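You operate a simulated robot arm through the tools that you are given. There is no shell and no other tool.

You run a simulated robot arm. Do the job below in one go: nothing can be reset, and whatever is moved stays where it is left.

Task
Knit one style B tube on the third machine with two feeds.
Fine: push the grey finger in, pull the teal and purple fingers out, shut the guard, turn the style dial to B, then press START; wait for DONE.

The check looks at the end state, three seconds after you hand in, the way a careful person would. Anything else that was tipped, shoved, dropped, spilled or broken makes it a failure.

Robot
A 7-joint arm with a three-finger gripper, fixed in place. Base frame: the origin is on the floor under the middle of its stand, x ahead of it, y to its left, z up. Readings come in mm, rad, newtons and seconds.
It reaches about 1342 mm from its shoulder. Its first joint turns from -2.897 to 2.897 rad. Payload 2.69 kg.
Tool frame: the origin (TCP) lies between the finger pads and is the grasp point; the fingertips stand 30 mm ahead of it; z points along the fingers, y is the line along which they close. The gripper opens to 128 mm; its body begins 117 mm behind the TCP.
Orientation is that of the tool frame in the base frame, as a unit quaternion [w, x, y, z]. With the fingers straight down and closing along the base's y, the tool's x points along the base's -x, its y along +y and its z along -z.

Tools
- The arm moves only by the tool send_rows. Its argument "steps" is one flat list of numbers, 7 for each row, row after row: the turn, a rotation vector about the tool's x, y, z in rad, then the shift along the tool's x, y, z in mm, then the closure, from 0 (fully open) to 1 (shut). In form: [wx, wy, wz, tx, ty, tz, grip, wx, wy, wz, tx, ty, tz, grip, ...]. A call has 1 to 20 rows; each row shifts and turns the commanded pose from where the row before left it, along the tool's axes as they then stand. Each row takes 0.2 s and may step no farther than 50 mm and 0.15 rad from the row before; otherwise, or with a gripper value out of range, the whole call is refused. A pose out of reach is approached as far as the arm can. The call stops where the force on the tool passes 60 N (or 10 N more than at its start, if that is more) or the arm is blocked; 0.2 s more then pass. Each finger travels about 127 mm/s and halts on what it meets, pressing with about 32 N; the grip force reading is that of the motor and also rises with nothing between the fingers. The clock runs only during rows and for 0.2 s after the last one: add rows that do not move to give the fingers time. It gives the time, the measured TCP pose, the force on the tool (base axes), the opening and the grip force at its end, in the units of the frame above (readings bear some noise), with the torque about the TCP (base axes, N m) and any sound that the robot's microphone picked up.
- Cameras (640 x 400 px; columns grow to the right, rows downward): "scene" is fixed at [51.3, 498.7, 1920.4]; the picture's right is [-0.94, -0.35, 0.00], its down [-0.20, 0.52, -0.83] and it looks along [0.29, -0.78, -0.56] (base axes); focal length 331 px, centre (320, 200). "wrist" rides on the gripper at [58, 54, -131] in the tool frame; the picture's right is [-0.68, 0.74, 0.00], its down [-0.62, -0.57, -0.55] and it looks along [-0.40, -0.37, 0.84] (tool axes); focal length 234 px, centre (320, 200). There is no depth. A picture from a camera that has moved, and an enlarged one, comes with that camera's place and axes in the base frame and with its lens.
- capture(camera): a new picture of that camera. No time passes.
- slide_trunk(by): moves the trunk up (or, below 0, down) by that many mm; the arm rides with it, the base frame stays. It gives what a move gives, with no picture.
- inspect(camera, box): a new picture of the part [left, top, right, bottom] of that camera's present view, enlarged. No time passes.
- job_done(): hands the job in; it is judged then, once.

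Nothing tells you positions but the pictures and the camera data. Unless the task says otherwise, let go and move clear before handing in.

The tools are called after "Request:" as a command line: name --argument value ..., lists and objects as JSON in quotes. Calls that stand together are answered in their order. send_rows: Moves the arm, as the interface text tells. Its arguments: {"type":"object","properties":{"steps":{"type":"array"}},"required":["steps"]} The other tools are called the same way: slide_trunk (by) moves the trunk up or down; capture (camera) takes a picture; inspect (camera, box) takes an enlarged picture of a part of a camera's view; job_done () hands the job in.

At the start:

```text
clock: 0.0
position: [402.6, -430.7, 1588.7]
tcp_rot: [0.0, 0.001, 1.0, 0.0]
wrist_force: [-0.1, -0.6, -0.5]
moment: [-0.01, 0.03, 0.02]
width: 128.1
gripper_force: 0.0
trunk travel left (down, up): [-175.0, 175.0]
```

scene: 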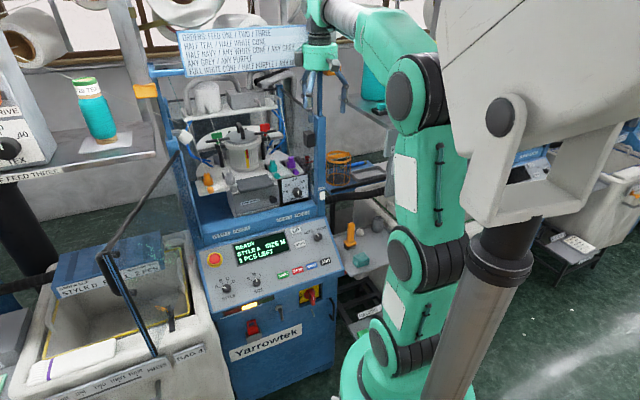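
wrist: 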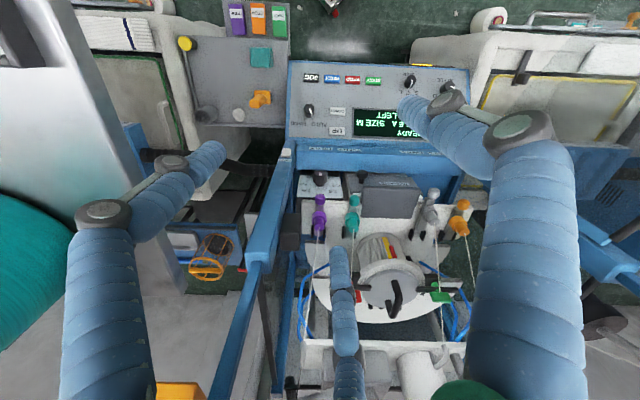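

I see a knitting machine with a blue frame, a control panel at its front, and coloured fingers (purple, teal, grey, orange) inside an opening. I'll take enlarged pictures before moving anything.

Request:
inspect --camera "scene" --box '[160, 80, 340, 210]'

Request:
inspect --camera "scene" --box '[180, 190, 350, 330]'

Request:
inspect --camera "scene" --box '[150, 10, 330, 110]'

Request:
inspect --camera "wrist" --box '[260, 50, 500, 200]'

Request:
inspect --camera "wrist" --box '[260, 160, 500, 310]'

Request:
inspect --camera "scene" --box '[0, 200, 220, 400]'

```text
3.08 times, centred on (250, 145) of scene
camera zoom: at [51.3, 498.7, 1920.4], right [-0.94, -0.35, 0.0], down [-0.2, 0.52, -0.83], along [0.29, -0.78, -0.56], focal length 1019 px, centre (535, 369)
```

zoom: 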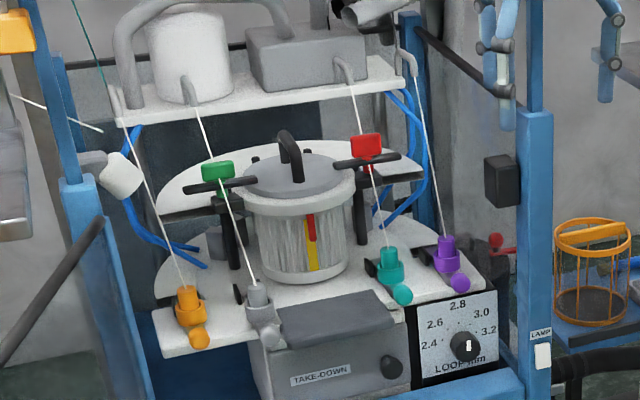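

```text
2.86 times, centred on (265, 260) of scene
camera zoom: at [51.3, 498.7, 1920.4], right [-0.94, -0.35, 0.0], down [-0.2, 0.52, -0.83], along [0.29, -0.78, -0.56], focal length 946 px, centre (477, 29)
```

zoom: 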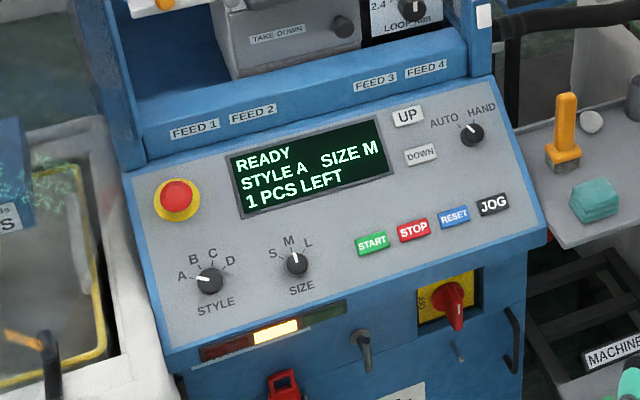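

```text
3.56 times, centred on (240, 60) of scene
camera zoom: at [51.3, 498.7, 1920.4], right [-0.94, -0.35, 0.0], down [-0.2, 0.52, -0.83], along [0.29, -0.78, -0.56], focal length 1178 px, centre (604, 698)
```

zoom: 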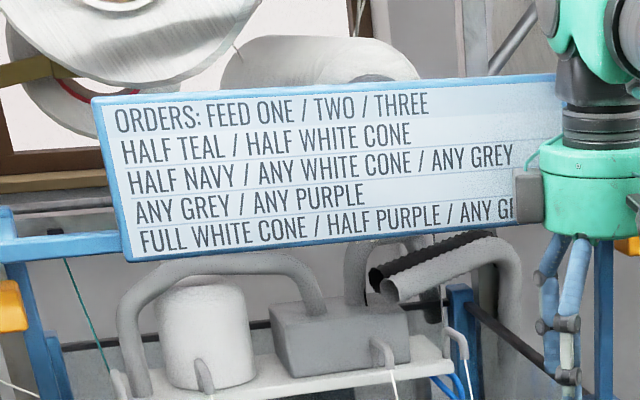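

```text
2.67 times, centred on (380, 125) of wrist
camera zoom: at [343.8, -377.4, 1719.5], right [0.68, 0.74, 0.0], down [0.62, -0.57, 0.55], along [0.4, -0.37, -0.84], focal length 624 px, centre (160, 400)
```

zoom: 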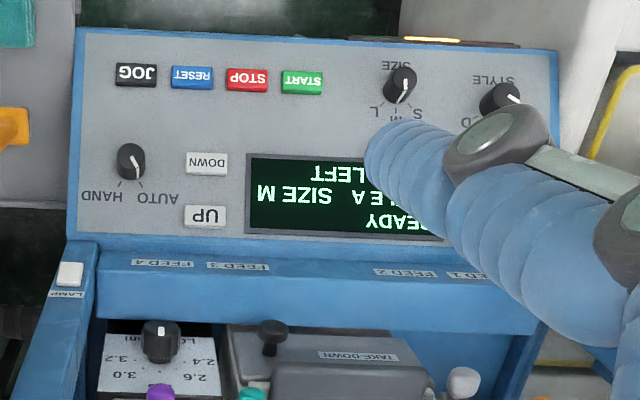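

```text
2.67 times, centred on (380, 235) of wrist
camera zoom: at [343.8, -377.4, 1719.5], right [0.68, 0.74, 0.0], down [0.62, -0.57, 0.55], along [0.4, -0.37, -0.84], focal length 624 px, centre (160, 107)
```

zoom: 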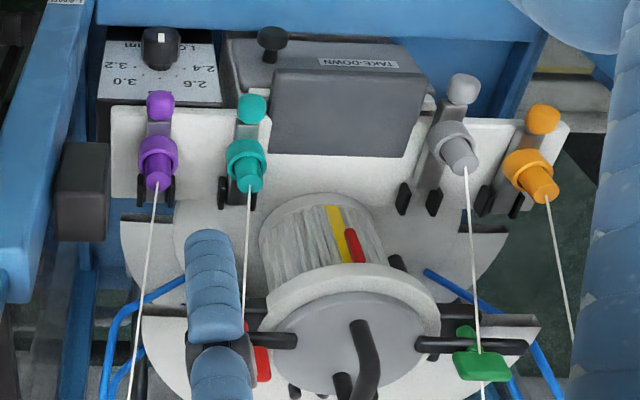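

```text
2.00 times, centred on (110, 300) of scene
camera zoom: at [51.3, 498.7, 1920.4], right [-0.94, -0.35, 0.0], down [-0.2, 0.52, -0.83], along [0.29, -0.78, -0.56], focal length 662 px, centre (740, 0)
```

zoom: 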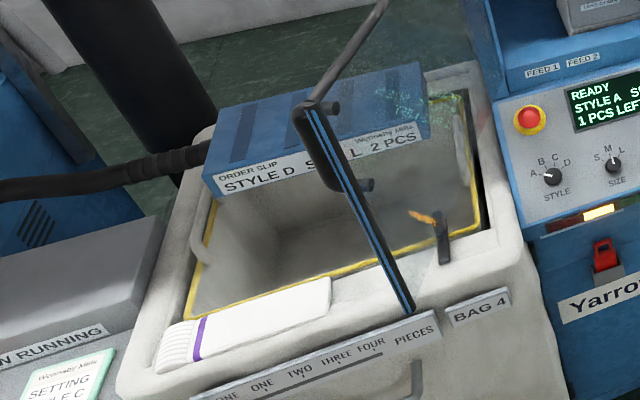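

I see a panel reading READY, STYLE A, SIZE M, and four yarn fingers: orange, grey, teal and purple. Next I look for the guard, which is maybe the dark bar at left, and for the machine number labels.

Request:
inspect --camera "scene" --box '[80, 100, 220, 260]'

Request:
inspect --camera "scene" --box '[300, 180, 400, 340]'

Request:
inspect --camera "scene" --box '[480, 100, 640, 300]'

Request:
inspect --camera "scene" --box '[0, 0, 180, 190]'

Request:
inspect --camera "scene" --box '[210, 280, 370, 400]'

Request:
inspect --camera "scene" --box '[200, 110, 320, 210]'

```text
2.50 times, centred on (150, 180) of scene
camera zoom: at [51.3, 498.7, 1920.4], right [-0.94, -0.35, 0.0], down [-0.2, 0.52, -0.83], along [0.29, -0.78, -0.56], focal length 828 px, centre (745, 250)
```

zoom: 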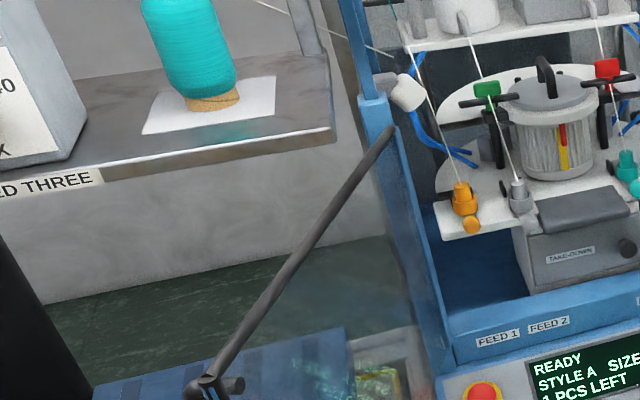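

```text
2.50 times, centred on (350, 260) of scene
camera zoom: at [51.3, 498.7, 1920.4], right [-0.94, -0.35, 0.0], down [-0.2, 0.52, -0.83], along [0.29, -0.78, -0.56], focal length 828 px, centre (245, 50)
```

zoom: 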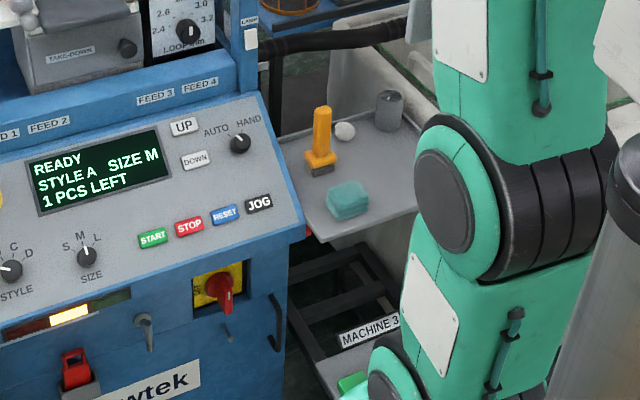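

```text
2.00 times, centred on (560, 200) of scene
camera zoom: at [51.3, 498.7, 1920.4], right [-0.94, -0.35, 0.0], down [-0.2, 0.52, -0.83], along [0.29, -0.78, -0.56], focal length 662 px, centre (-160, 200)
```

zoom: 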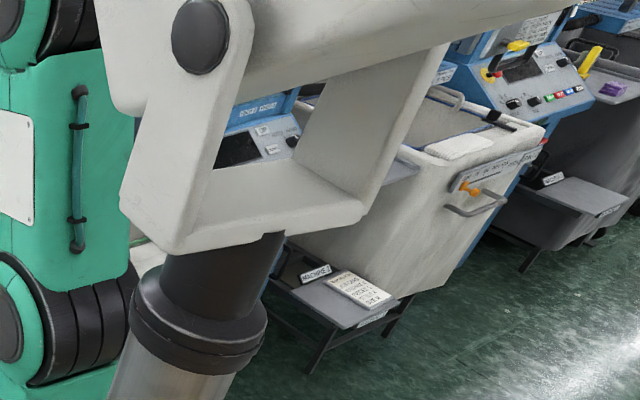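

```text
2.11 times, centred on (90, 95) of scene
camera zoom: at [51.3, 498.7, 1920.4], right [-0.94, -0.35, 0.0], down [-0.2, 0.52, -0.83], along [0.29, -0.78, -0.56], focal length 697 px, centre (804, 421)
```

zoom: 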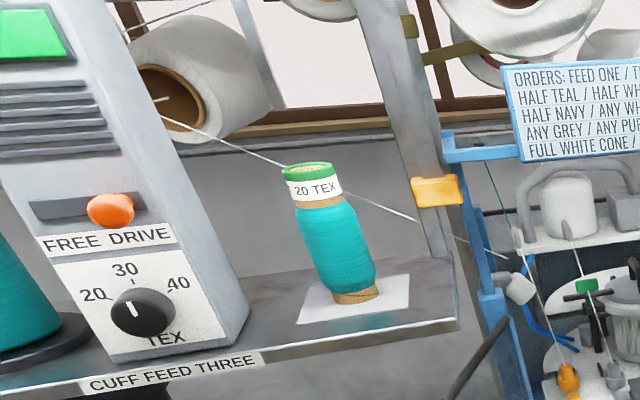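

```text
3.33 times, centred on (290, 340) of scene
camera zoom: at [51.3, 498.7, 1920.4], right [-0.94, -0.35, 0.0], down [-0.2, 0.52, -0.83], along [0.29, -0.78, -0.56], focal length 1104 px, centre (420, -267)
```

zoom: 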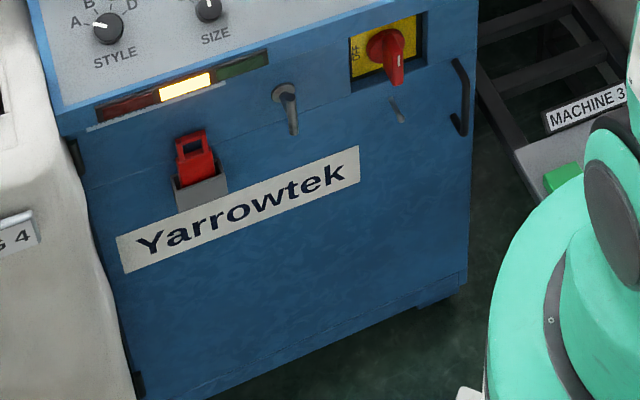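

```text
4.00 times, centred on (260, 160) of scene
camera zoom: at [51.3, 498.7, 1920.4], right [-0.94, -0.35, 0.0], down [-0.2, 0.52, -0.83], along [0.29, -0.78, -0.56], focal length 1325 px, centre (560, 360)
```

zoom: 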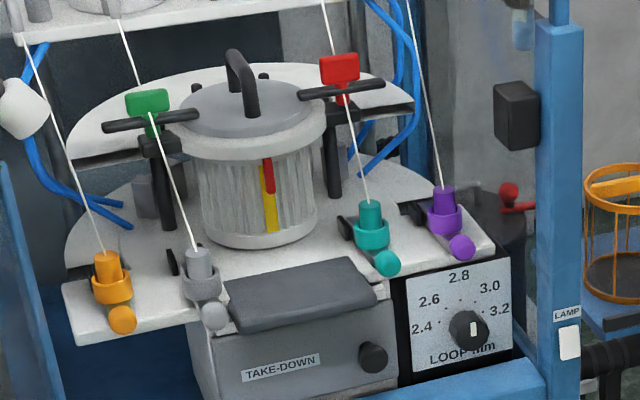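

The machine appears turned about 45° from the base axes. By triangulation the ball knobs sit near z 1263, with the grey one about 30 mm further out than the others. I'll close the gripper in place to see how the fingers meet.

Request:
send_rows --steps '[0, 0, 0, 0, 0, 0, 1, 0, 0, 0, 0, 0, 0, 1, 0, 0, 0, 0, 0, 0, 1, 0, 0, 0, 0, 0, 0, 1]'

Request:
capture --camera "wrist"

Request:
inspect --camera "scene" --box '[80, 210, 200, 370]'

Request:
inspect --camera "scene" --box '[280, 0, 480, 130]'

```text
clock: 1.0
position: [403.4, -431.0, 1587.6]
tcp_rot: [0.0, 0.0, 1.0, 0.0]
wrist_force: [-0.4, -0.3, -0.4]
moment: [0.01, -0.03, -0.01]
width: 2.1
gripper_force: 31.2
trunk travel left (down, up): [-175.0, 175.0]
```

```text
taken
camera wrist: at [343.8, -377.4, 1719.5], right [0.68, 0.74, 0.0], down [0.62, -0.57, 0.55], along [0.4, -0.37, -0.84], focal length 234 px, centre (320, 200)
```

wrist: 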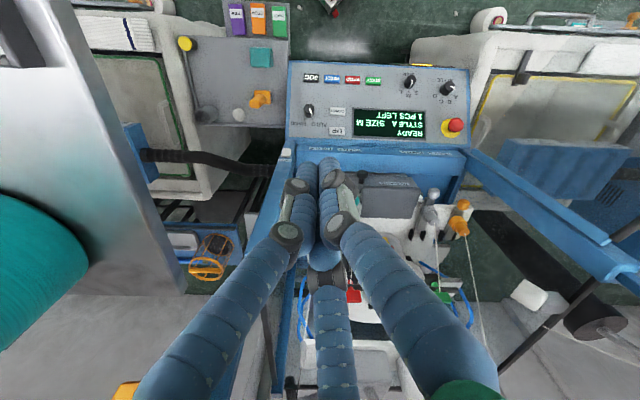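

```text
2.50 times, centred on (140, 290) of scene
camera zoom: at [51.3, 498.7, 1920.4], right [-0.94, -0.35, 0.0], down [-0.2, 0.52, -0.83], along [0.29, -0.78, -0.56], focal length 828 px, centre (770, -25)
```

zoom: 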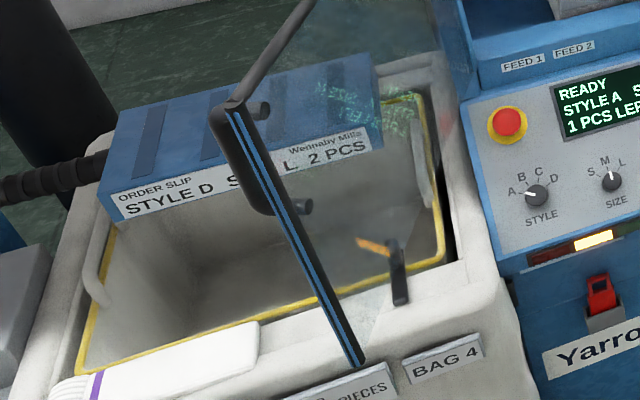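

```text
3.08 times, centred on (380, 65) of scene
camera zoom: at [51.3, 498.7, 1920.4], right [-0.94, -0.35, 0.0], down [-0.2, 0.52, -0.83], along [0.29, -0.78, -0.56], focal length 1019 px, centre (135, 615)
```

zoom: 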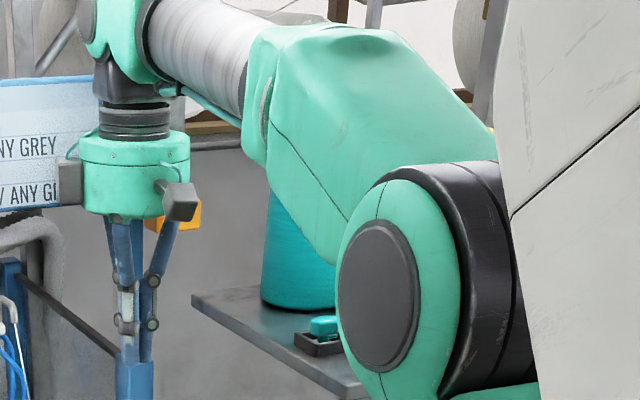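

The closed fingers meet in a compact cluster. I'll enlarge this to judge their size, along with the guard and hinge on the right side of the wrist view.

Request:
inspect --camera "wrist" --box '[240, 130, 440, 330]'

Request:
inspect --camera "wrist" --box '[440, 130, 640, 400]'

Request:
inspect --camera "wrist" --box '[280, 40, 500, 160]'

```text
2.00 times, centred on (340, 230) of wrist
camera zoom: at [343.8, -377.4, 1719.5], right [0.68, 0.74, 0.0], down [0.62, -0.57, 0.55], along [0.4, -0.37, -0.84], focal length 468 px, centre (280, 140)
```

zoom: 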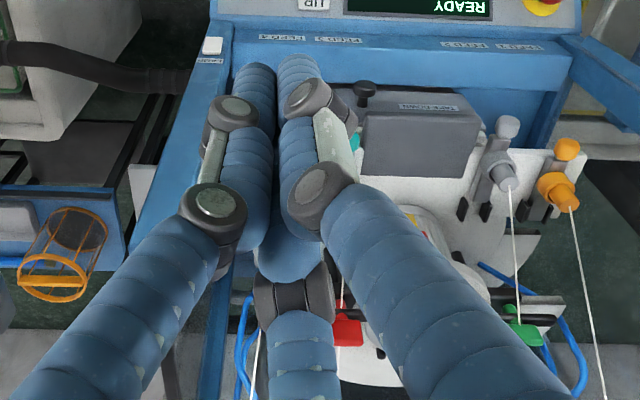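

```text
1.48 times, centred on (540, 265) of wrist
camera zoom: at [343.8, -377.4, 1719.5], right [0.68, 0.74, 0.0], down [0.62, -0.57, 0.55], along [0.4, -0.37, -0.84], focal length 347 px, centre (-6, 104)
```

zoom: 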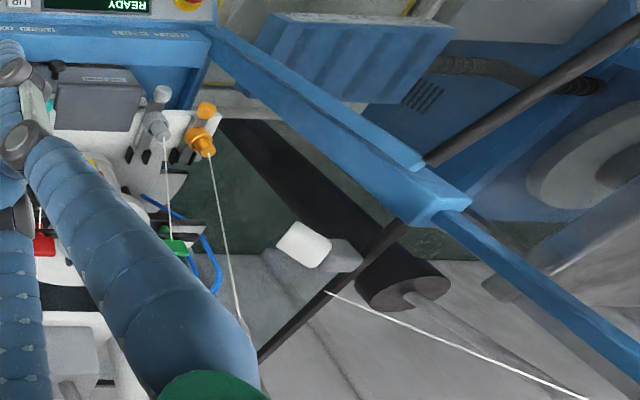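

```text
2.91 times, centred on (390, 100) of wrist
camera zoom: at [343.8, -377.4, 1719.5], right [0.68, 0.74, 0.0], down [0.62, -0.57, 0.55], along [0.4, -0.37, -0.84], focal length 681 px, centre (116, 491)
```

zoom: 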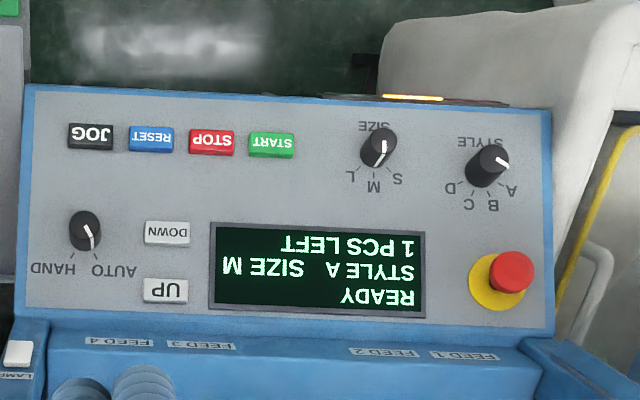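

The guard looks like a clear door hinged on the left post near u −400, v 719, with its top at about z 1470, swung roughly 110° open. I'll back off from the machine and yaw the tool so the camera ends up above when I tilt forward.

Request:
send_rows --steps '[0, 0, 0, 35, 35, 0, 1, 0, 0, 0, 35, 35, 0, 1, 0, 0, 0.1473, 0, 0, 0, 1, 0, 0, 0.1473, 0, 0, 0, 1, 0, 0, 0.1473, 0, 0, 0, 1, 0, 0, 0.1473, 0, 0, 0, 1, 0, 0, 0.1473, 0, 0, 0, 1, 0, 0, 0.1473, 0, 0, 0, 1, 0, 0, 0.1473, 0, 0, 0, 1, 0, 0, 0.1473, 0, 0, 0, 1, 0, 0, 0, 0, 0, 0, 1]'

Request:
capture --camera "scene"

```text
clock: 3.4
position: [334.1, -359.4, 1589.2]
tcp_rot: [0.001, 0.557, 0.831, -0.001]
wrist_force: [0.0, 0.3, -0.1]
moment: [-0.01, -0.01, -0.02]
width: 2.1
gripper_force: 31.9
trunk travel left (down, up): [-175.0, 175.0]
```

```text
taken
```

scene: 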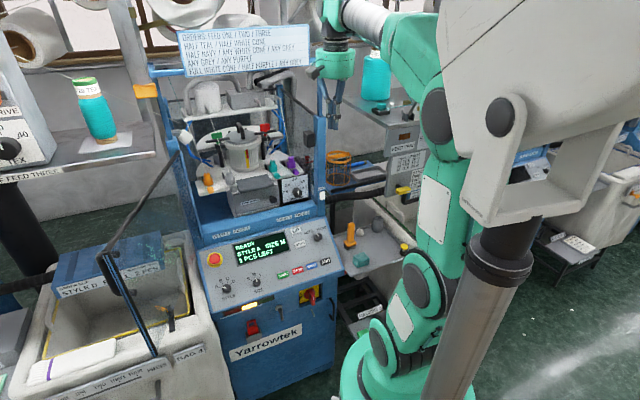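

The arm follows cleanly and nothing was touched. I continue the yaw to finish it.

Request:
send_rows --steps '[0, 0, 0.1473, 0, 0, 0, 1, 0, 0, 0.1473, 0, 0, 0, 1, 0, 0, 0.1473, 0, 0, 0, 1, 0, 0, 0.1473, 0, 0, 0, 1, 0, 0, 0.1473, 0, 0, 0, 1, 0, 0, 0.1473, 0, 0, 0, 1, 0, 0, 0.1473, 0, 0, 0, 1, 0, 0, 0.1473, 0, 0, 0, 1, 0, 0, 0, 0, 0, 0, 0.3]'

Request:
capture --camera "wrist"

Request:
capture --camera "scene"

```text
clock: 5.4
position: [333.2, -360.3, 1588.3]
tcp_rot: [0.0, 0.924, 0.382, 0.0]
wrist_force: [0.3, 0.2, -0.3]
moment: [-0.03, 0.0, -0.01]
width: 88.9
gripper_force: 0.5
trunk travel left (down, up): [-175.0, 175.0]
```

```text
taken
camera wrist: at [411.8, -357.4, 1720.0], right [0.04, -1.0, 0.0], down [-0.84, -0.03, 0.55], along [-0.55, -0.02, -0.84], focal length 234 px, centre (320, 200)
```

wrist: 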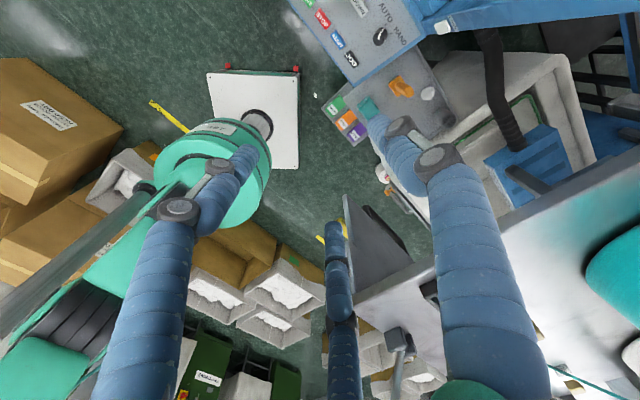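

```text
taken
```

scene: 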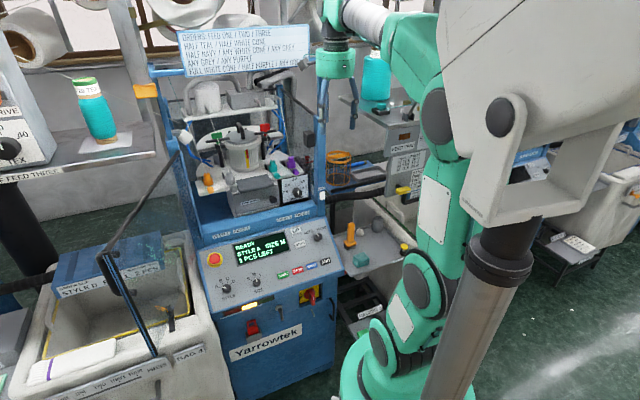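

The tool is yawed as planned. Now I shift left to the machine's centre line, lower a little and tilt forward for a frontal look.

Request:
send_rows --steps '[0, 0, 0, 34, 14, 21.6, 0.3, 0, 0, 0, 34, 14, 21.6, 0.3, 0, 0, 0, 34, 14, 21.6, 0.3, 0, 0, 0, 34, 14, 21.6, 0.3, 0, 0, 0, 34, 14, 21.6, 0.3, -0.1454, 0, 0, 0, 0, 0, 0.3, -0.1454, 0, 0, 0, 0, 0, 0.3, -0.1454, 0, 0, 0, 0, 0, 0.3, -0.1454, 0, 0, 0, 0, 0, 0.3, -0.1454, 0, 0, 0, 0, 0, 0.3, -0.1454, 0, 0, 0, 0, 0, 0.3, 0, 0, 0, 0, 0, 0, 0.3]'

Request:
capture --camera "wrist"

Request:
capture --camera "scene"

```text
clock: 8.0
position: [501.9, -290.5, 1479.9]
tcp_rot: [0.391, 0.837, 0.347, 0.162]
wrist_force: [0.1, 0.4, -0.1]
moment: [0.02, -0.05, 0.0]
width: 89.4
gripper_force: 0.0
trunk travel left (down, up): [-175.0, 175.0]
```

```text
taken
camera wrist: at [495.9, -202.4, 1605.8], right [-0.14, -0.81, 0.56], down [-0.99, 0.12, -0.08], along [0.0, -0.57, -0.82], focal length 234 px, centre (320, 200)
```

wrist: 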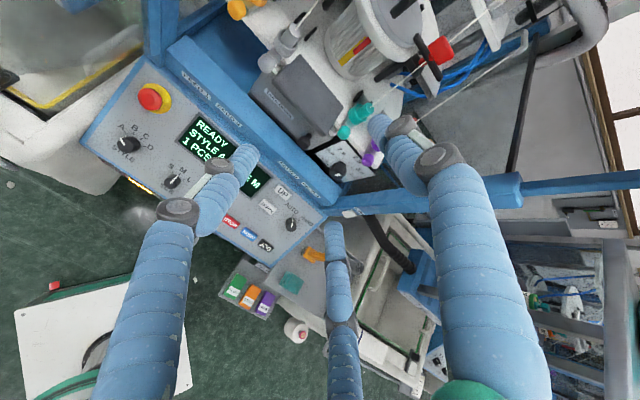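

```text
taken
```

scene: 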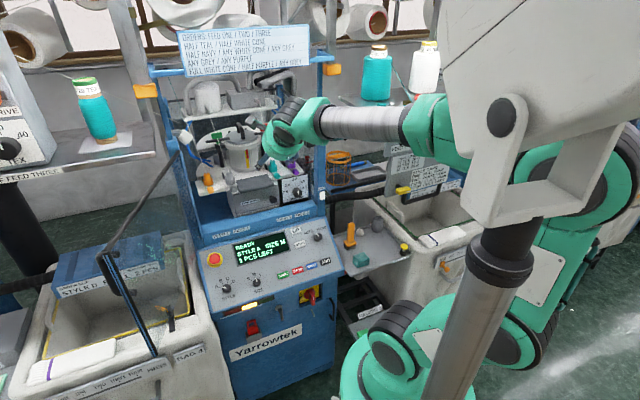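

The camera now looks into the machine, rotated by about 45°. I'll enlarge the chamber area and the panel.

Request:
inspect --camera "wrist" --box '[220, 0, 420, 200]'

Request:
inspect --camera "wrist" --box '[80, 60, 340, 280]'

Request:
inspect --camera "scene" --box '[180, 90, 340, 210]'

```text
2.00 times, centred on (320, 100) of wrist
camera zoom: at [495.9, -202.4, 1605.8], right [-0.14, -0.81, 0.56], down [-0.99, 0.12, -0.08], along [0.0, -0.57, -0.82], focal length 468 px, centre (320, 400)
```

zoom: 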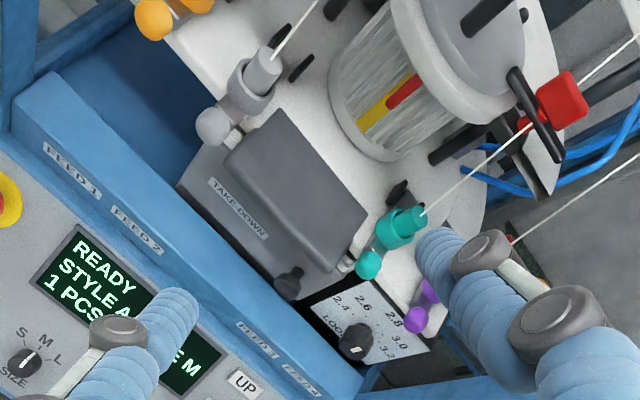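

```text
1.82 times, centred on (210, 170) of wrist
camera zoom: at [495.9, -202.4, 1605.8], right [-0.14, -0.81, 0.56], down [-0.99, 0.12, -0.08], along [0.0, -0.57, -0.82], focal length 426 px, centre (520, 254)
```

zoom: 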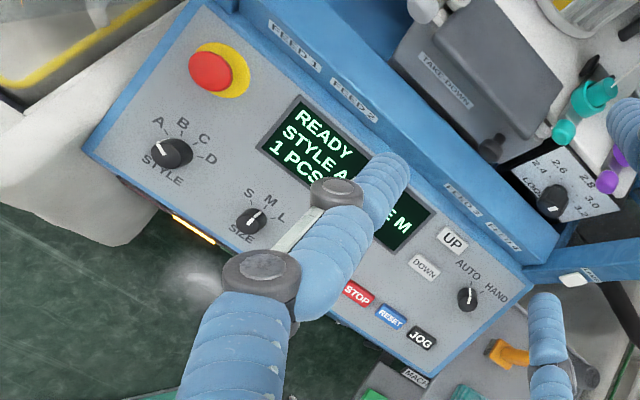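

```text
3.33 times, centred on (260, 150) of scene
camera zoom: at [51.3, 498.7, 1920.4], right [-0.94, -0.35, 0.0], down [-0.2, 0.52, -0.83], along [0.29, -0.78, -0.56], focal length 1104 px, centre (520, 367)
```

zoom: 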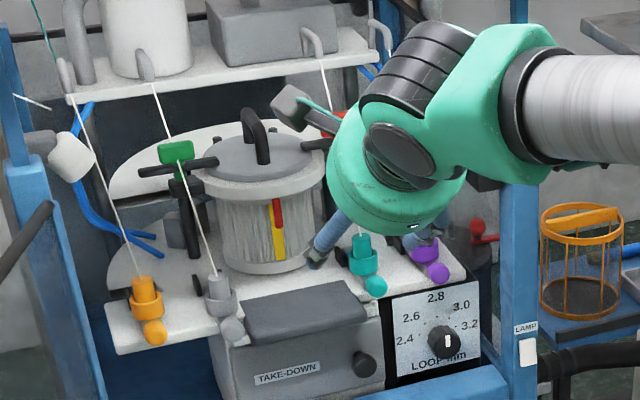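

Knob positions agree between views to within about 7 mm. I'll bring the closed fingertips level with the grey knob, in front of it, with the tool nearly horizontal.

Request:
send_rows --steps '[-0.131, 0, 0, 0, 0, 0, 1, -0.131, 0, 0, 0, 0, 0, 1, -0.131, 0, 0, 0, 0, 0, 1, -0.131, 0, 0, 0, 0, 0, 1, 0, 0, 0, 19, -34.6, 22.4, 1, 0, 0, 0, 19, -34.6, 22.4, 1, 0, 0, 0, 19, -34.6, 22.4, 1, 0, 0, 0, 19, -34.6, 22.4, 1, 0, 0, 0, 19, -34.6, 22.4, 1, 0, 0, 0, 0, 0, 0, 1]'

Request:
capture --camera "wrist"

Request:
capture --camera "scene"

```text
clock: 10.2
position: [544.2, -296.4, 1436.6]
tcp_rot: [0.581, 0.716, 0.303, 0.239]
wrist_force: [-0.3, -0.8, -0.3]
moment: [0.0, 0.02, -0.01]
width: 2.1
gripper_force: 31.8
out of reach, approached as far as the arm can: row 5, 6, 7, 8, 9
trunk travel left (down, up): [-175.0, 175.0]
```

```text
taken
camera wrist: at [500.9, -172.1, 1514.9], right [-0.36, -0.59, 0.73], down [-0.9, 0.02, -0.43], along [0.24, -0.81, -0.54], focal length 234 px, centre (320, 200)
```

wrist: 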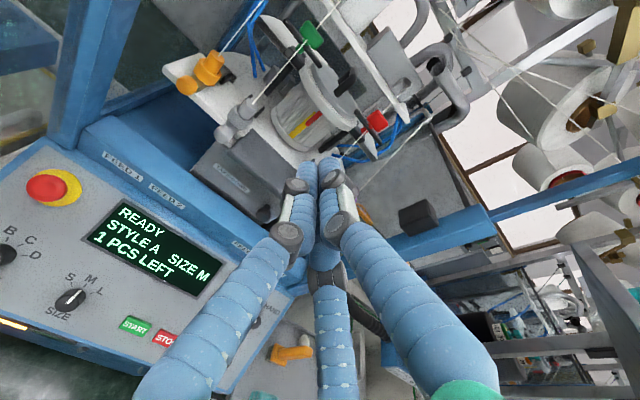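

```text
taken
```

scene: 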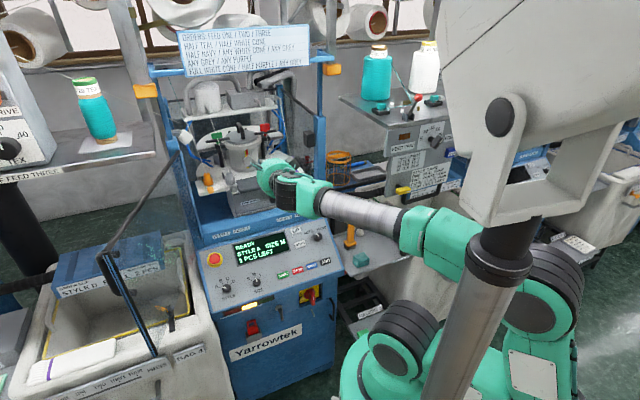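

The near-horizontal tool at low height is out of reach for the arm in this posture. It stopped at z 1437, so I'll lower the trunk in steps instead of forcing the arm.

Request:
slide_trunk --by -80

Request:
capture --camera "scene"

Request:
capture --camera "wrist"

```text
clock: 11.4
position: [542.0, -296.5, 1355.7]
tcp_rot: [0.58, 0.717, 0.304, 0.239]
wrist_force: [0.3, -0.2, 0.7]
moment: [0.06, -0.02, -0.01]
width: 2.0
gripper_force: 31.2
trunk travel left (down, up): [-95.0, 255.0]
```

```text
taken
```

scene: 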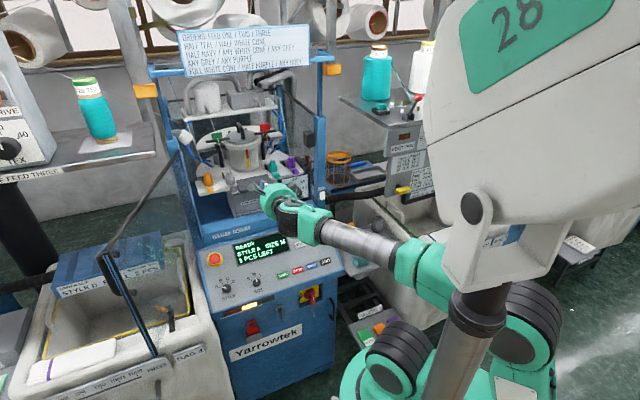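

```text
taken
camera wrist: at [500.5, -172.0, 1435.4], right [-0.36, -0.59, 0.73], down [-0.9, 0.02, -0.43], along [0.24, -0.81, -0.53], focal length 234 px, centre (320, 200)
```

wrist: 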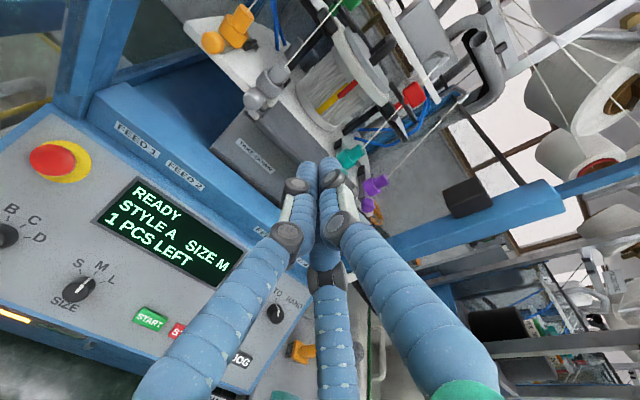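

The trunk move went well; the TCP is now at z 1356. I'll test with a null row whether the command has reset to the measured pose.

Request:
send_rows --steps '[0, 0, 0, 0, 0, 0, 1, 0, 0, 0, 0, 0, 0, 1]'

```text
clock: 12.0
position: [543.5, -296.9, 1356.2]
tcp_rot: [0.581, 0.716, 0.304, 0.239]
wrist_force: [1.4, 0.6, -0.5]
moment: [0.0, -0.04, 0.0]
width: 2.2
gripper_force: 31.6
trunk travel left (down, up): [-95.0, 255.0]
```

The command did reset to the measured pose. Now I try moving left and down toward the grey knob in small steps.

Request:
send_rows --steps '[0, 0, 0, 23.7, 0, 0, 1, 0, 0, 0, 23.7, 0, 0, 1, 0, 0, 0, 23.7, 0, 0, 1, 0, 0, 0, 0, -18.1, 10.7, 1, 0, 0, 0, 0, -18.1, 10.7, 1, 0, 0, 0, 0, -18.1, 10.7, 1, 0, 0, 0, 0, 0, 0, 1]'

Request:
capture --camera "wrist"

Request:
capture --camera "scene"

```text
clock: 13.6
position: [570.3, -273.9, 1363.6]
tcp_rot: [0.576, 0.719, 0.31, 0.236]
wrist_force: [-0.3, -0.8, 0.0]
moment: [0.0, -0.01, 0.0]
width: 2.1
gripper_force: 31.4
out of reach, approached as far as the arm can: row 1, 2, 3, 4, 5, 6
trunk travel left (down, up): [-95.0, 255.0]
```

```text
taken
camera wrist: at [528.5, -150.4, 1443.2], right [-0.34, -0.59, 0.73], down [-0.91, 0.02, -0.42], along [0.24, -0.8, -0.54], focal length 234 px, centre (320, 200)
```

wrist: 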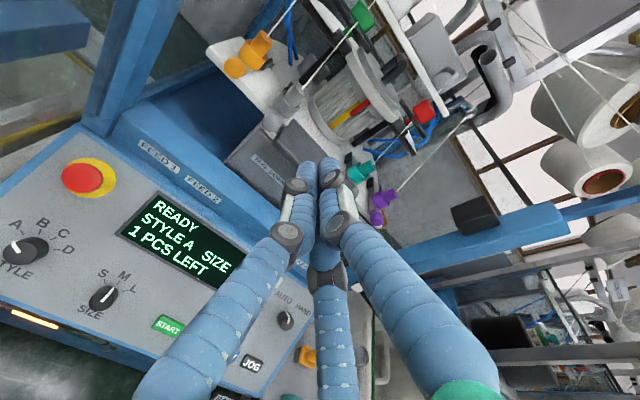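

```text
taken
```

scene: 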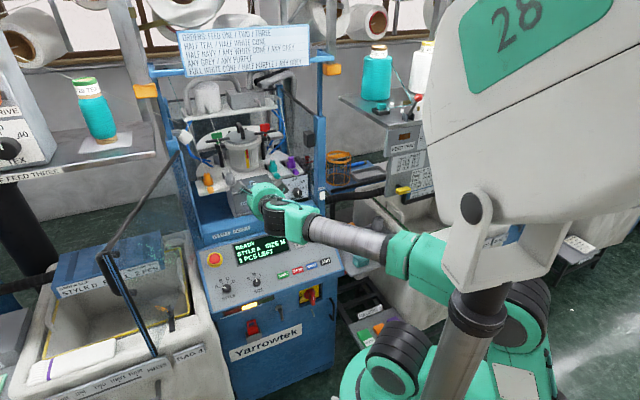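

The arm is still limited in this wrist posture, probably by a wrist joint after the large yaw. I'll roll the tool back part way and test whether that frees the motion.

Request:
send_rows --steps '[0, 0, -0.15, 0, 0, 0, 1, 0, 0, -0.15, 0, 0, 0, 1, 0, 0, -0.15, 0, 0, 0, 1, 0, 0, -0.15, 0, 0, 0, 1, 0, 0, 0, 0, 0, 0, 1]'

Request:
capture --camera "scene"

```text
clock: 14.8
position: [570.8, -273.0, 1361.6]
tcp_rot: [0.625, 0.594, 0.503, 0.056]
wrist_force: [0.3, -1.1, 0.0]
moment: [0.02, -0.01, -0.01]
width: 2.1
gripper_force: 31.8
trunk travel left (down, up): [-95.0, 255.0]
```

```text
taken
```

scene: 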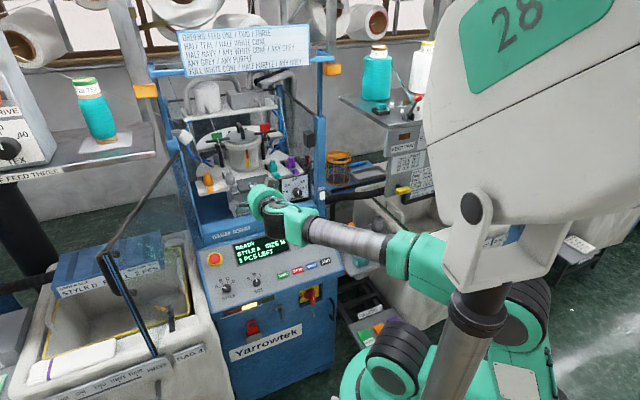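

The roll worked with the position unchanged. I test a downward move now.

Request:
send_rows --steps '[0, 0, 0, 22.5, -32, 8.5, 1, 0, 0, 0, 0, 0, 0, 1]'

```text
clock: 15.4
position: [569.8, -271.9, 1321.4]
tcp_rot: [0.625, 0.595, 0.502, 0.057]
wrist_force: [-0.5, -0.5, 0.6]
moment: [-0.04, 0.02, -0.03]
width: 2.2
gripper_force: 31.6
trunk travel left (down, up): [-95.0, 255.0]
```

The roll was the limiting joint, and the arm moves freely now. I'll take pictures here to refine the grey knob's position.

Request:
capture --camera "wrist"

Request:
inspect --camera "scene" --box '[180, 130, 340, 230]'

```text
taken
camera wrist: at [534.6, -127.5, 1358.8], right [0.06, -0.24, 0.97], down [-0.98, -0.2, 0.01], along [0.19, -0.95, -0.25], focal length 234 px, centre (320, 200)
```

wrist: 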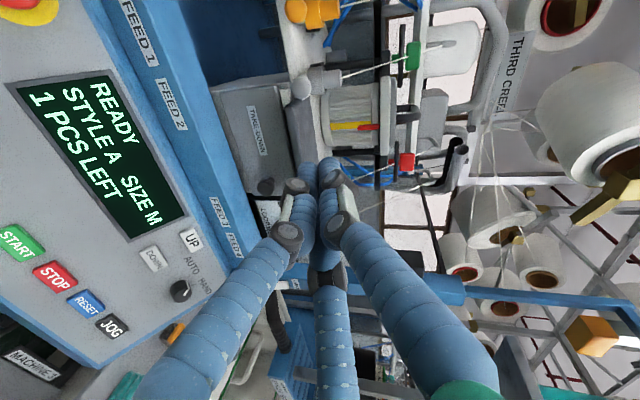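

```text
4.00 times, centred on (260, 180) of scene
camera zoom: at [51.3, 498.7, 1920.4], right [-0.94, -0.35, 0.0], down [-0.2, 0.52, -0.83], along [0.29, -0.78, -0.56], focal length 1325 px, centre (560, 280)
```

zoom: 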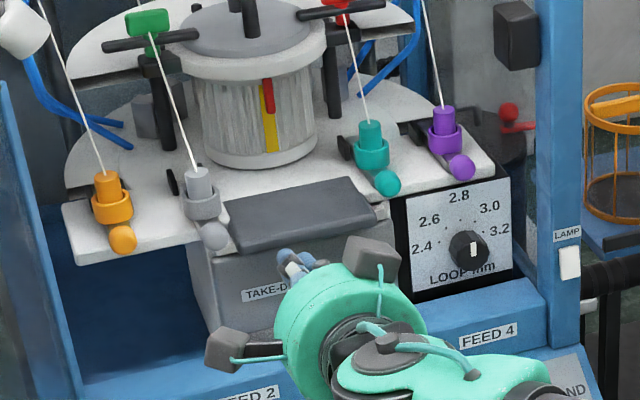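

Projection of the fingertips matches the scene view within a few millimetres. I'll enlarge the knobs in the wrist view for a better fix.

Request:
inspect --camera "wrist" --box '[230, 0, 430, 125]'

```text
3.20 times, centred on (330, 62) of wrist
camera zoom: at [534.6, -127.5, 1358.8], right [0.06, -0.24, 0.97], down [-0.98, -0.2, 0.01], along [0.19, -0.95, -0.25], focal length 749 px, centre (288, 640)
```

zoom: 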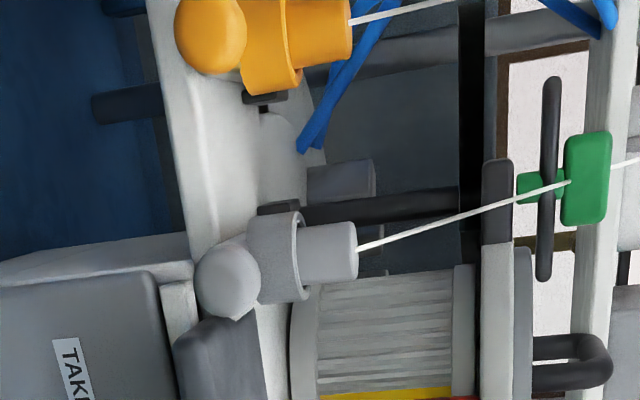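

The grey knob lies near u −246 and z about 1267. I'll close in to roughly 90 mm in front of it and look again.

Request:
send_rows --steps '[0, 0, 0, 26.5, -7.15, 27.7, 1, 0, 0, 0, 26.5, -7.15, 27.7, 1, 0, 0, 0, 0, 0, 0, 1]'

Request:
capture --camera "wrist"

Request:
inspect --camera "scene" --box '[180, 130, 340, 230]'

```text
clock: 16.2
position: [627.2, -279.6, 1266.2]
tcp_rot: [0.625, 0.595, 0.502, 0.057]
wrist_force: [1.2, -0.2, -0.2]
moment: [-0.07, -0.02, -0.06]
width: 2.1
gripper_force: 31.8
trunk travel left (down, up): [-95.0, 255.0]
```

```text
taken
camera wrist: at [592.8, -135.0, 1304.2], right [0.06, -0.24, 0.97], down [-0.98, -0.2, 0.01], along [0.19, -0.95, -0.25], focal length 234 px, centre (320, 200)
```

wrist: 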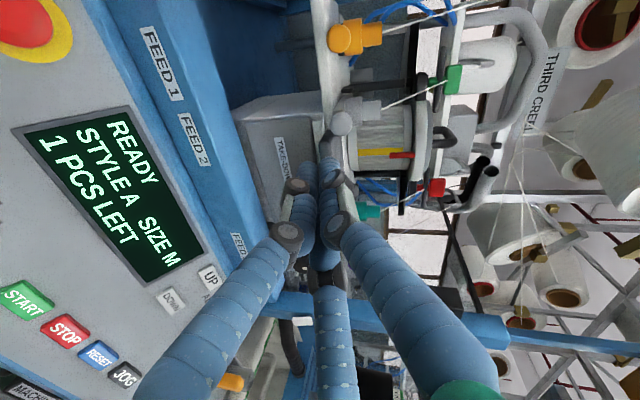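

```text
4.00 times, centred on (260, 180) of scene
camera zoom: at [51.3, 498.7, 1920.4], right [-0.94, -0.35, 0.0], down [-0.2, 0.52, -0.83], along [0.29, -0.78, -0.56], focal length 1325 px, centre (560, 280)
```

zoom: 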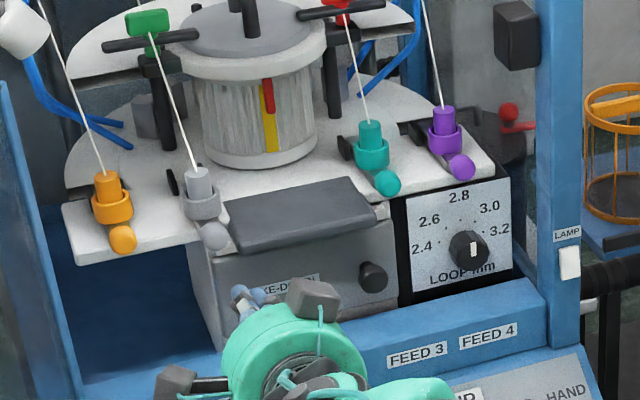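

The fingertips point just below the grey knob. I step forward and slightly up so the cluster meets the ball centre.

Request:
send_rows --steps '[0, 0, 0, -4, 8, 28.8, 1, 0, 0, 0, -4, 8, 28.8, 1, 0, 0, 0, 0, 0, 0, 1]'

Request:
capture --camera "wrist"

Request:
inspect --camera "scene" --box '[180, 130, 340, 230]'

```text
clock: 17.0
position: [672.3, -321.1, 1273.7]
tcp_rot: [0.626, 0.594, 0.503, 0.056]
wrist_force: [0.6, 0.0, -1.2]
moment: [-0.03, -0.09, -0.01]
width: 2.1
gripper_force: 31.6
trunk travel left (down, up): [-95.0, 255.0]
```

```text
taken
camera wrist: at [636.6, -176.0, 1310.6], right [0.06, -0.24, 0.97], down [-0.98, -0.2, 0.01], along [0.19, -0.95, -0.25], focal length 234 px, centre (320, 200)
```

wrist: 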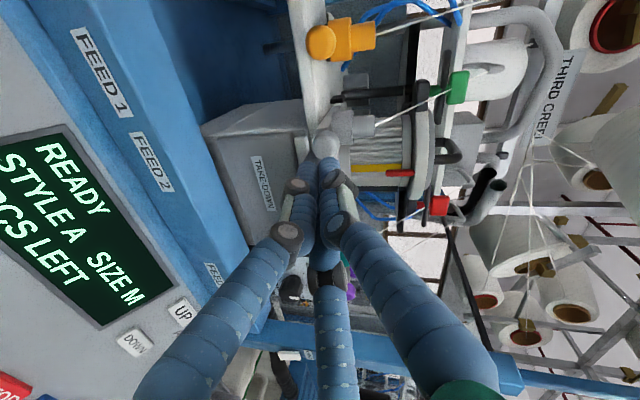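

```text
4.00 times, centred on (260, 180) of scene
camera zoom: at [51.3, 498.7, 1920.4], right [-0.94, -0.35, 0.0], down [-0.2, 0.52, -0.83], along [0.29, -0.78, -0.56], focal length 1325 px, centre (560, 280)
```

zoom: 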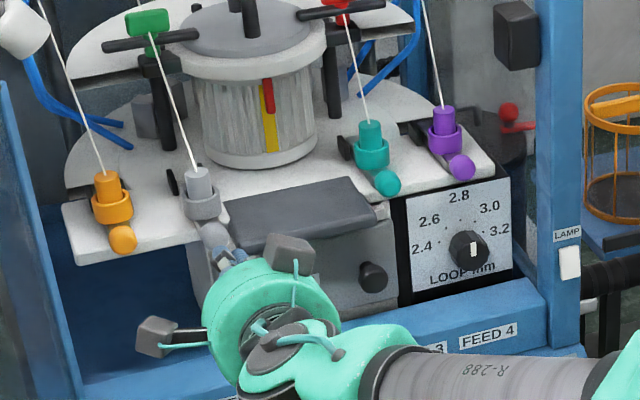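

The tips are about to reach the grey ball. I'll enlarge this to check the clearance to the take-down lid beside it.

Request:
inspect --camera "wrist" --box '[260, 80, 400, 220]'

Request:
inspect --camera "scene" --box '[200, 155, 280, 205]'

```text
2.86 times, centred on (330, 150) of wrist
camera zoom: at [636.6, -176.0, 1310.6], right [0.06, -0.24, 0.97], down [-0.98, -0.2, 0.01], along [0.19, -0.95, -0.25], focal length 669 px, centre (291, 343)
```

zoom: 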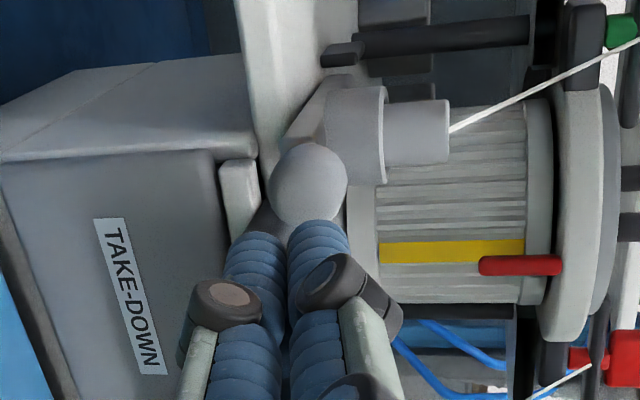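

```text
8.00 times, centred on (240, 180) of scene
camera zoom: at [51.3, 498.7, 1920.4], right [-0.94, -0.35, 0.0], down [-0.2, 0.52, -0.83], along [0.29, -0.78, -0.56], focal length 2649 px, centre (960, 360)
```

zoom: 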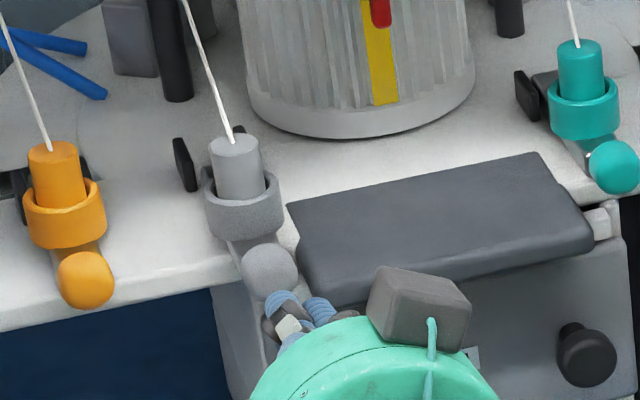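

The grey collar stands forward of its two black pegs, while the other three sit in theirs, so "in" means the collar sits between the pegs. I nudge up and left for clearance and push forward gently.

Request:
send_rows --steps '[0, 0, 0, -0.3, 7.2, 14.1, 1, 0, 0, 0, -1.27, 1.69, 9.77, 1, 0, 0, 0, 0, 0, 0, 1]'

Request:
inspect --camera "scene" --box '[200, 155, 280, 205]'

Request:
inspect --camera "wrist" --box '[260, 80, 400, 220]'

```text
clock: 17.8
position: [692.1, -333.7, 1276.0]
tcp_rot: [0.625, 0.594, 0.502, 0.057]
wrist_force: [0.1, 0.2, -0.6]
moment: [-0.03, 0.01, -0.01]
width: 2.0
gripper_force: 31.4
trunk travel left (down, up): [-95.0, 255.0]
```

```text
8.00 times, centred on (240, 180) of scene
camera zoom: at [51.3, 498.7, 1920.4], right [-0.94, -0.35, 0.0], down [-0.2, 0.52, -0.83], along [0.29, -0.78, -0.56], focal length 2649 px, centre (960, 360)
```

zoom: 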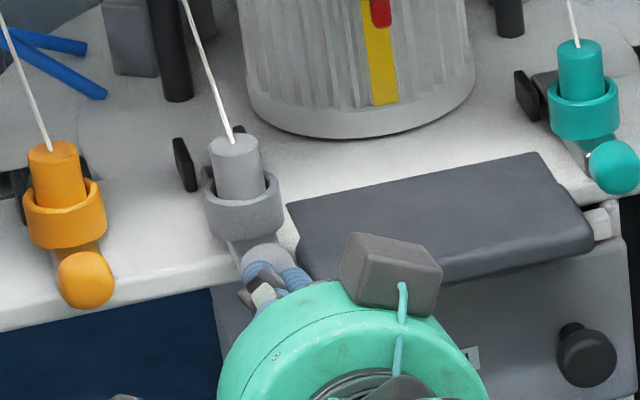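

```text
2.86 times, centred on (330, 150) of wrist
camera zoom: at [657.6, -190.3, 1313.8], right [0.06, -0.24, 0.97], down [-0.98, -0.2, 0.01], along [0.19, -0.95, -0.25], focal length 669 px, centre (291, 343)
```

zoom: 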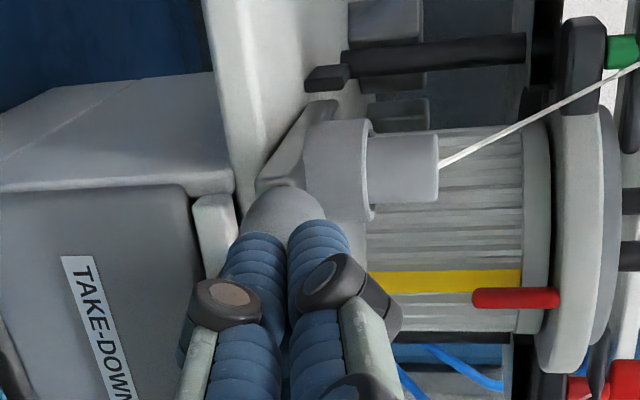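

No contact yet; the ball sits just ahead of the tips, a little low and right of the cluster. I correct slightly and advance.

Request:
send_rows --steps '[0, 0, 0, -2.4, -3.8, 10.6, 1, 0, 0, 0, -1.27, 1.69, 9.77, 1, 0, 0, 0, 0, 0, 0, 1]'

Request:
inspect --camera "scene" --box '[200, 155, 280, 205]'

Request:
inspect --camera "wrist" --box '[260, 80, 400, 220]'

```text
clock: 18.6
position: [704.6, -353.3, 1273.6]
tcp_rot: [0.626, 0.594, 0.502, 0.057]
wrist_force: [-1.7, 0.3, 0.3]
moment: [0.02, -0.03, -0.04]
width: 6.2
gripper_force: 31.3
trunk travel left (down, up): [-95.0, 255.0]
```

```text
8.00 times, centred on (240, 180) of scene
camera zoom: at [51.3, 498.7, 1920.4], right [-0.94, -0.35, 0.0], down [-0.2, 0.52, -0.83], along [0.29, -0.78, -0.56], focal length 2649 px, centre (960, 360)
```

zoom: 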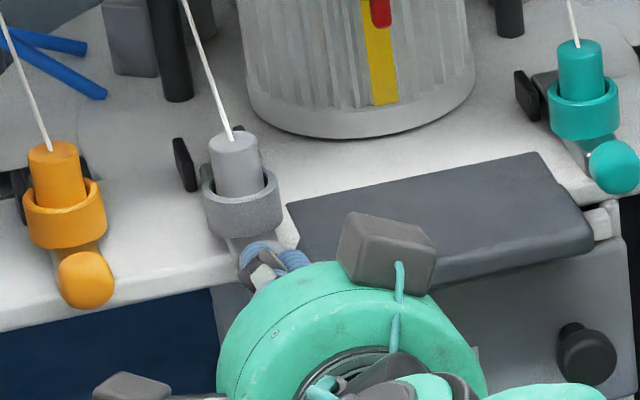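

```text
2.86 times, centred on (330, 150) of wrist
camera zoom: at [669.3, -206.9, 1311.4], right [0.06, -0.24, 0.97], down [-0.98, -0.2, 0.01], along [0.19, -0.95, -0.25], focal length 669 px, centre (291, 343)
```

zoom: 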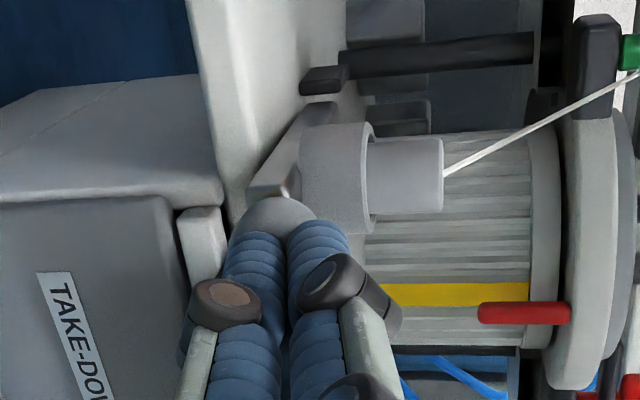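

The fingers have just touched the ball, with the width reading up to 6 mm. I keep pushing in small steps.

Request:
send_rows --steps '[0, 0, 0, -1.27, 1.69, 9.77, 1, 0, 0, 0, 0, 0, 0, 1]'

Request:
inspect --camera "scene" --box '[200, 155, 280, 205]'

Request:
inspect --camera "wrist" --box '[260, 80, 400, 220]'

```text
clock: 19.2
position: [712.0, -359.5, 1272.6]
tcp_rot: [0.625, 0.595, 0.502, 0.056]
wrist_force: [0.0, 0.2, -0.6]
moment: [0.02, 0.01, 0.01]
width: 2.0
gripper_force: 31.2
trunk travel left (down, up): [-95.0, 255.0]
```

```text
8.00 times, centred on (240, 180) of scene
camera zoom: at [51.3, 498.7, 1920.4], right [-0.94, -0.35, 0.0], down [-0.2, 0.52, -0.83], along [0.29, -0.78, -0.56], focal length 2649 px, centre (960, 360)
```

zoom: 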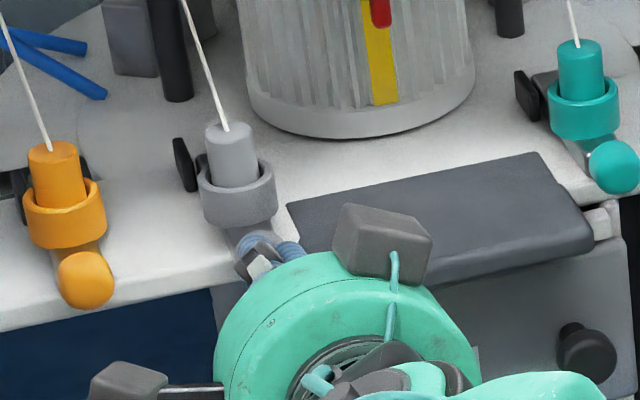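

```text
2.86 times, centred on (330, 150) of wrist
camera zoom: at [675.9, -214.1, 1310.3], right [0.06, -0.24, 0.97], down [-0.98, -0.2, 0.01], along [0.19, -0.95, -0.25], focal length 669 px, centre (291, 343)
```

zoom: 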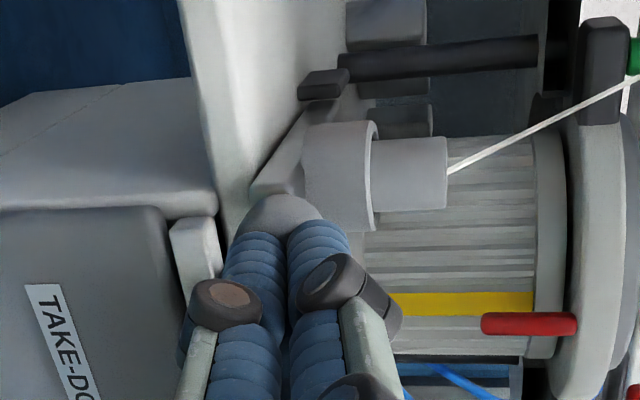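

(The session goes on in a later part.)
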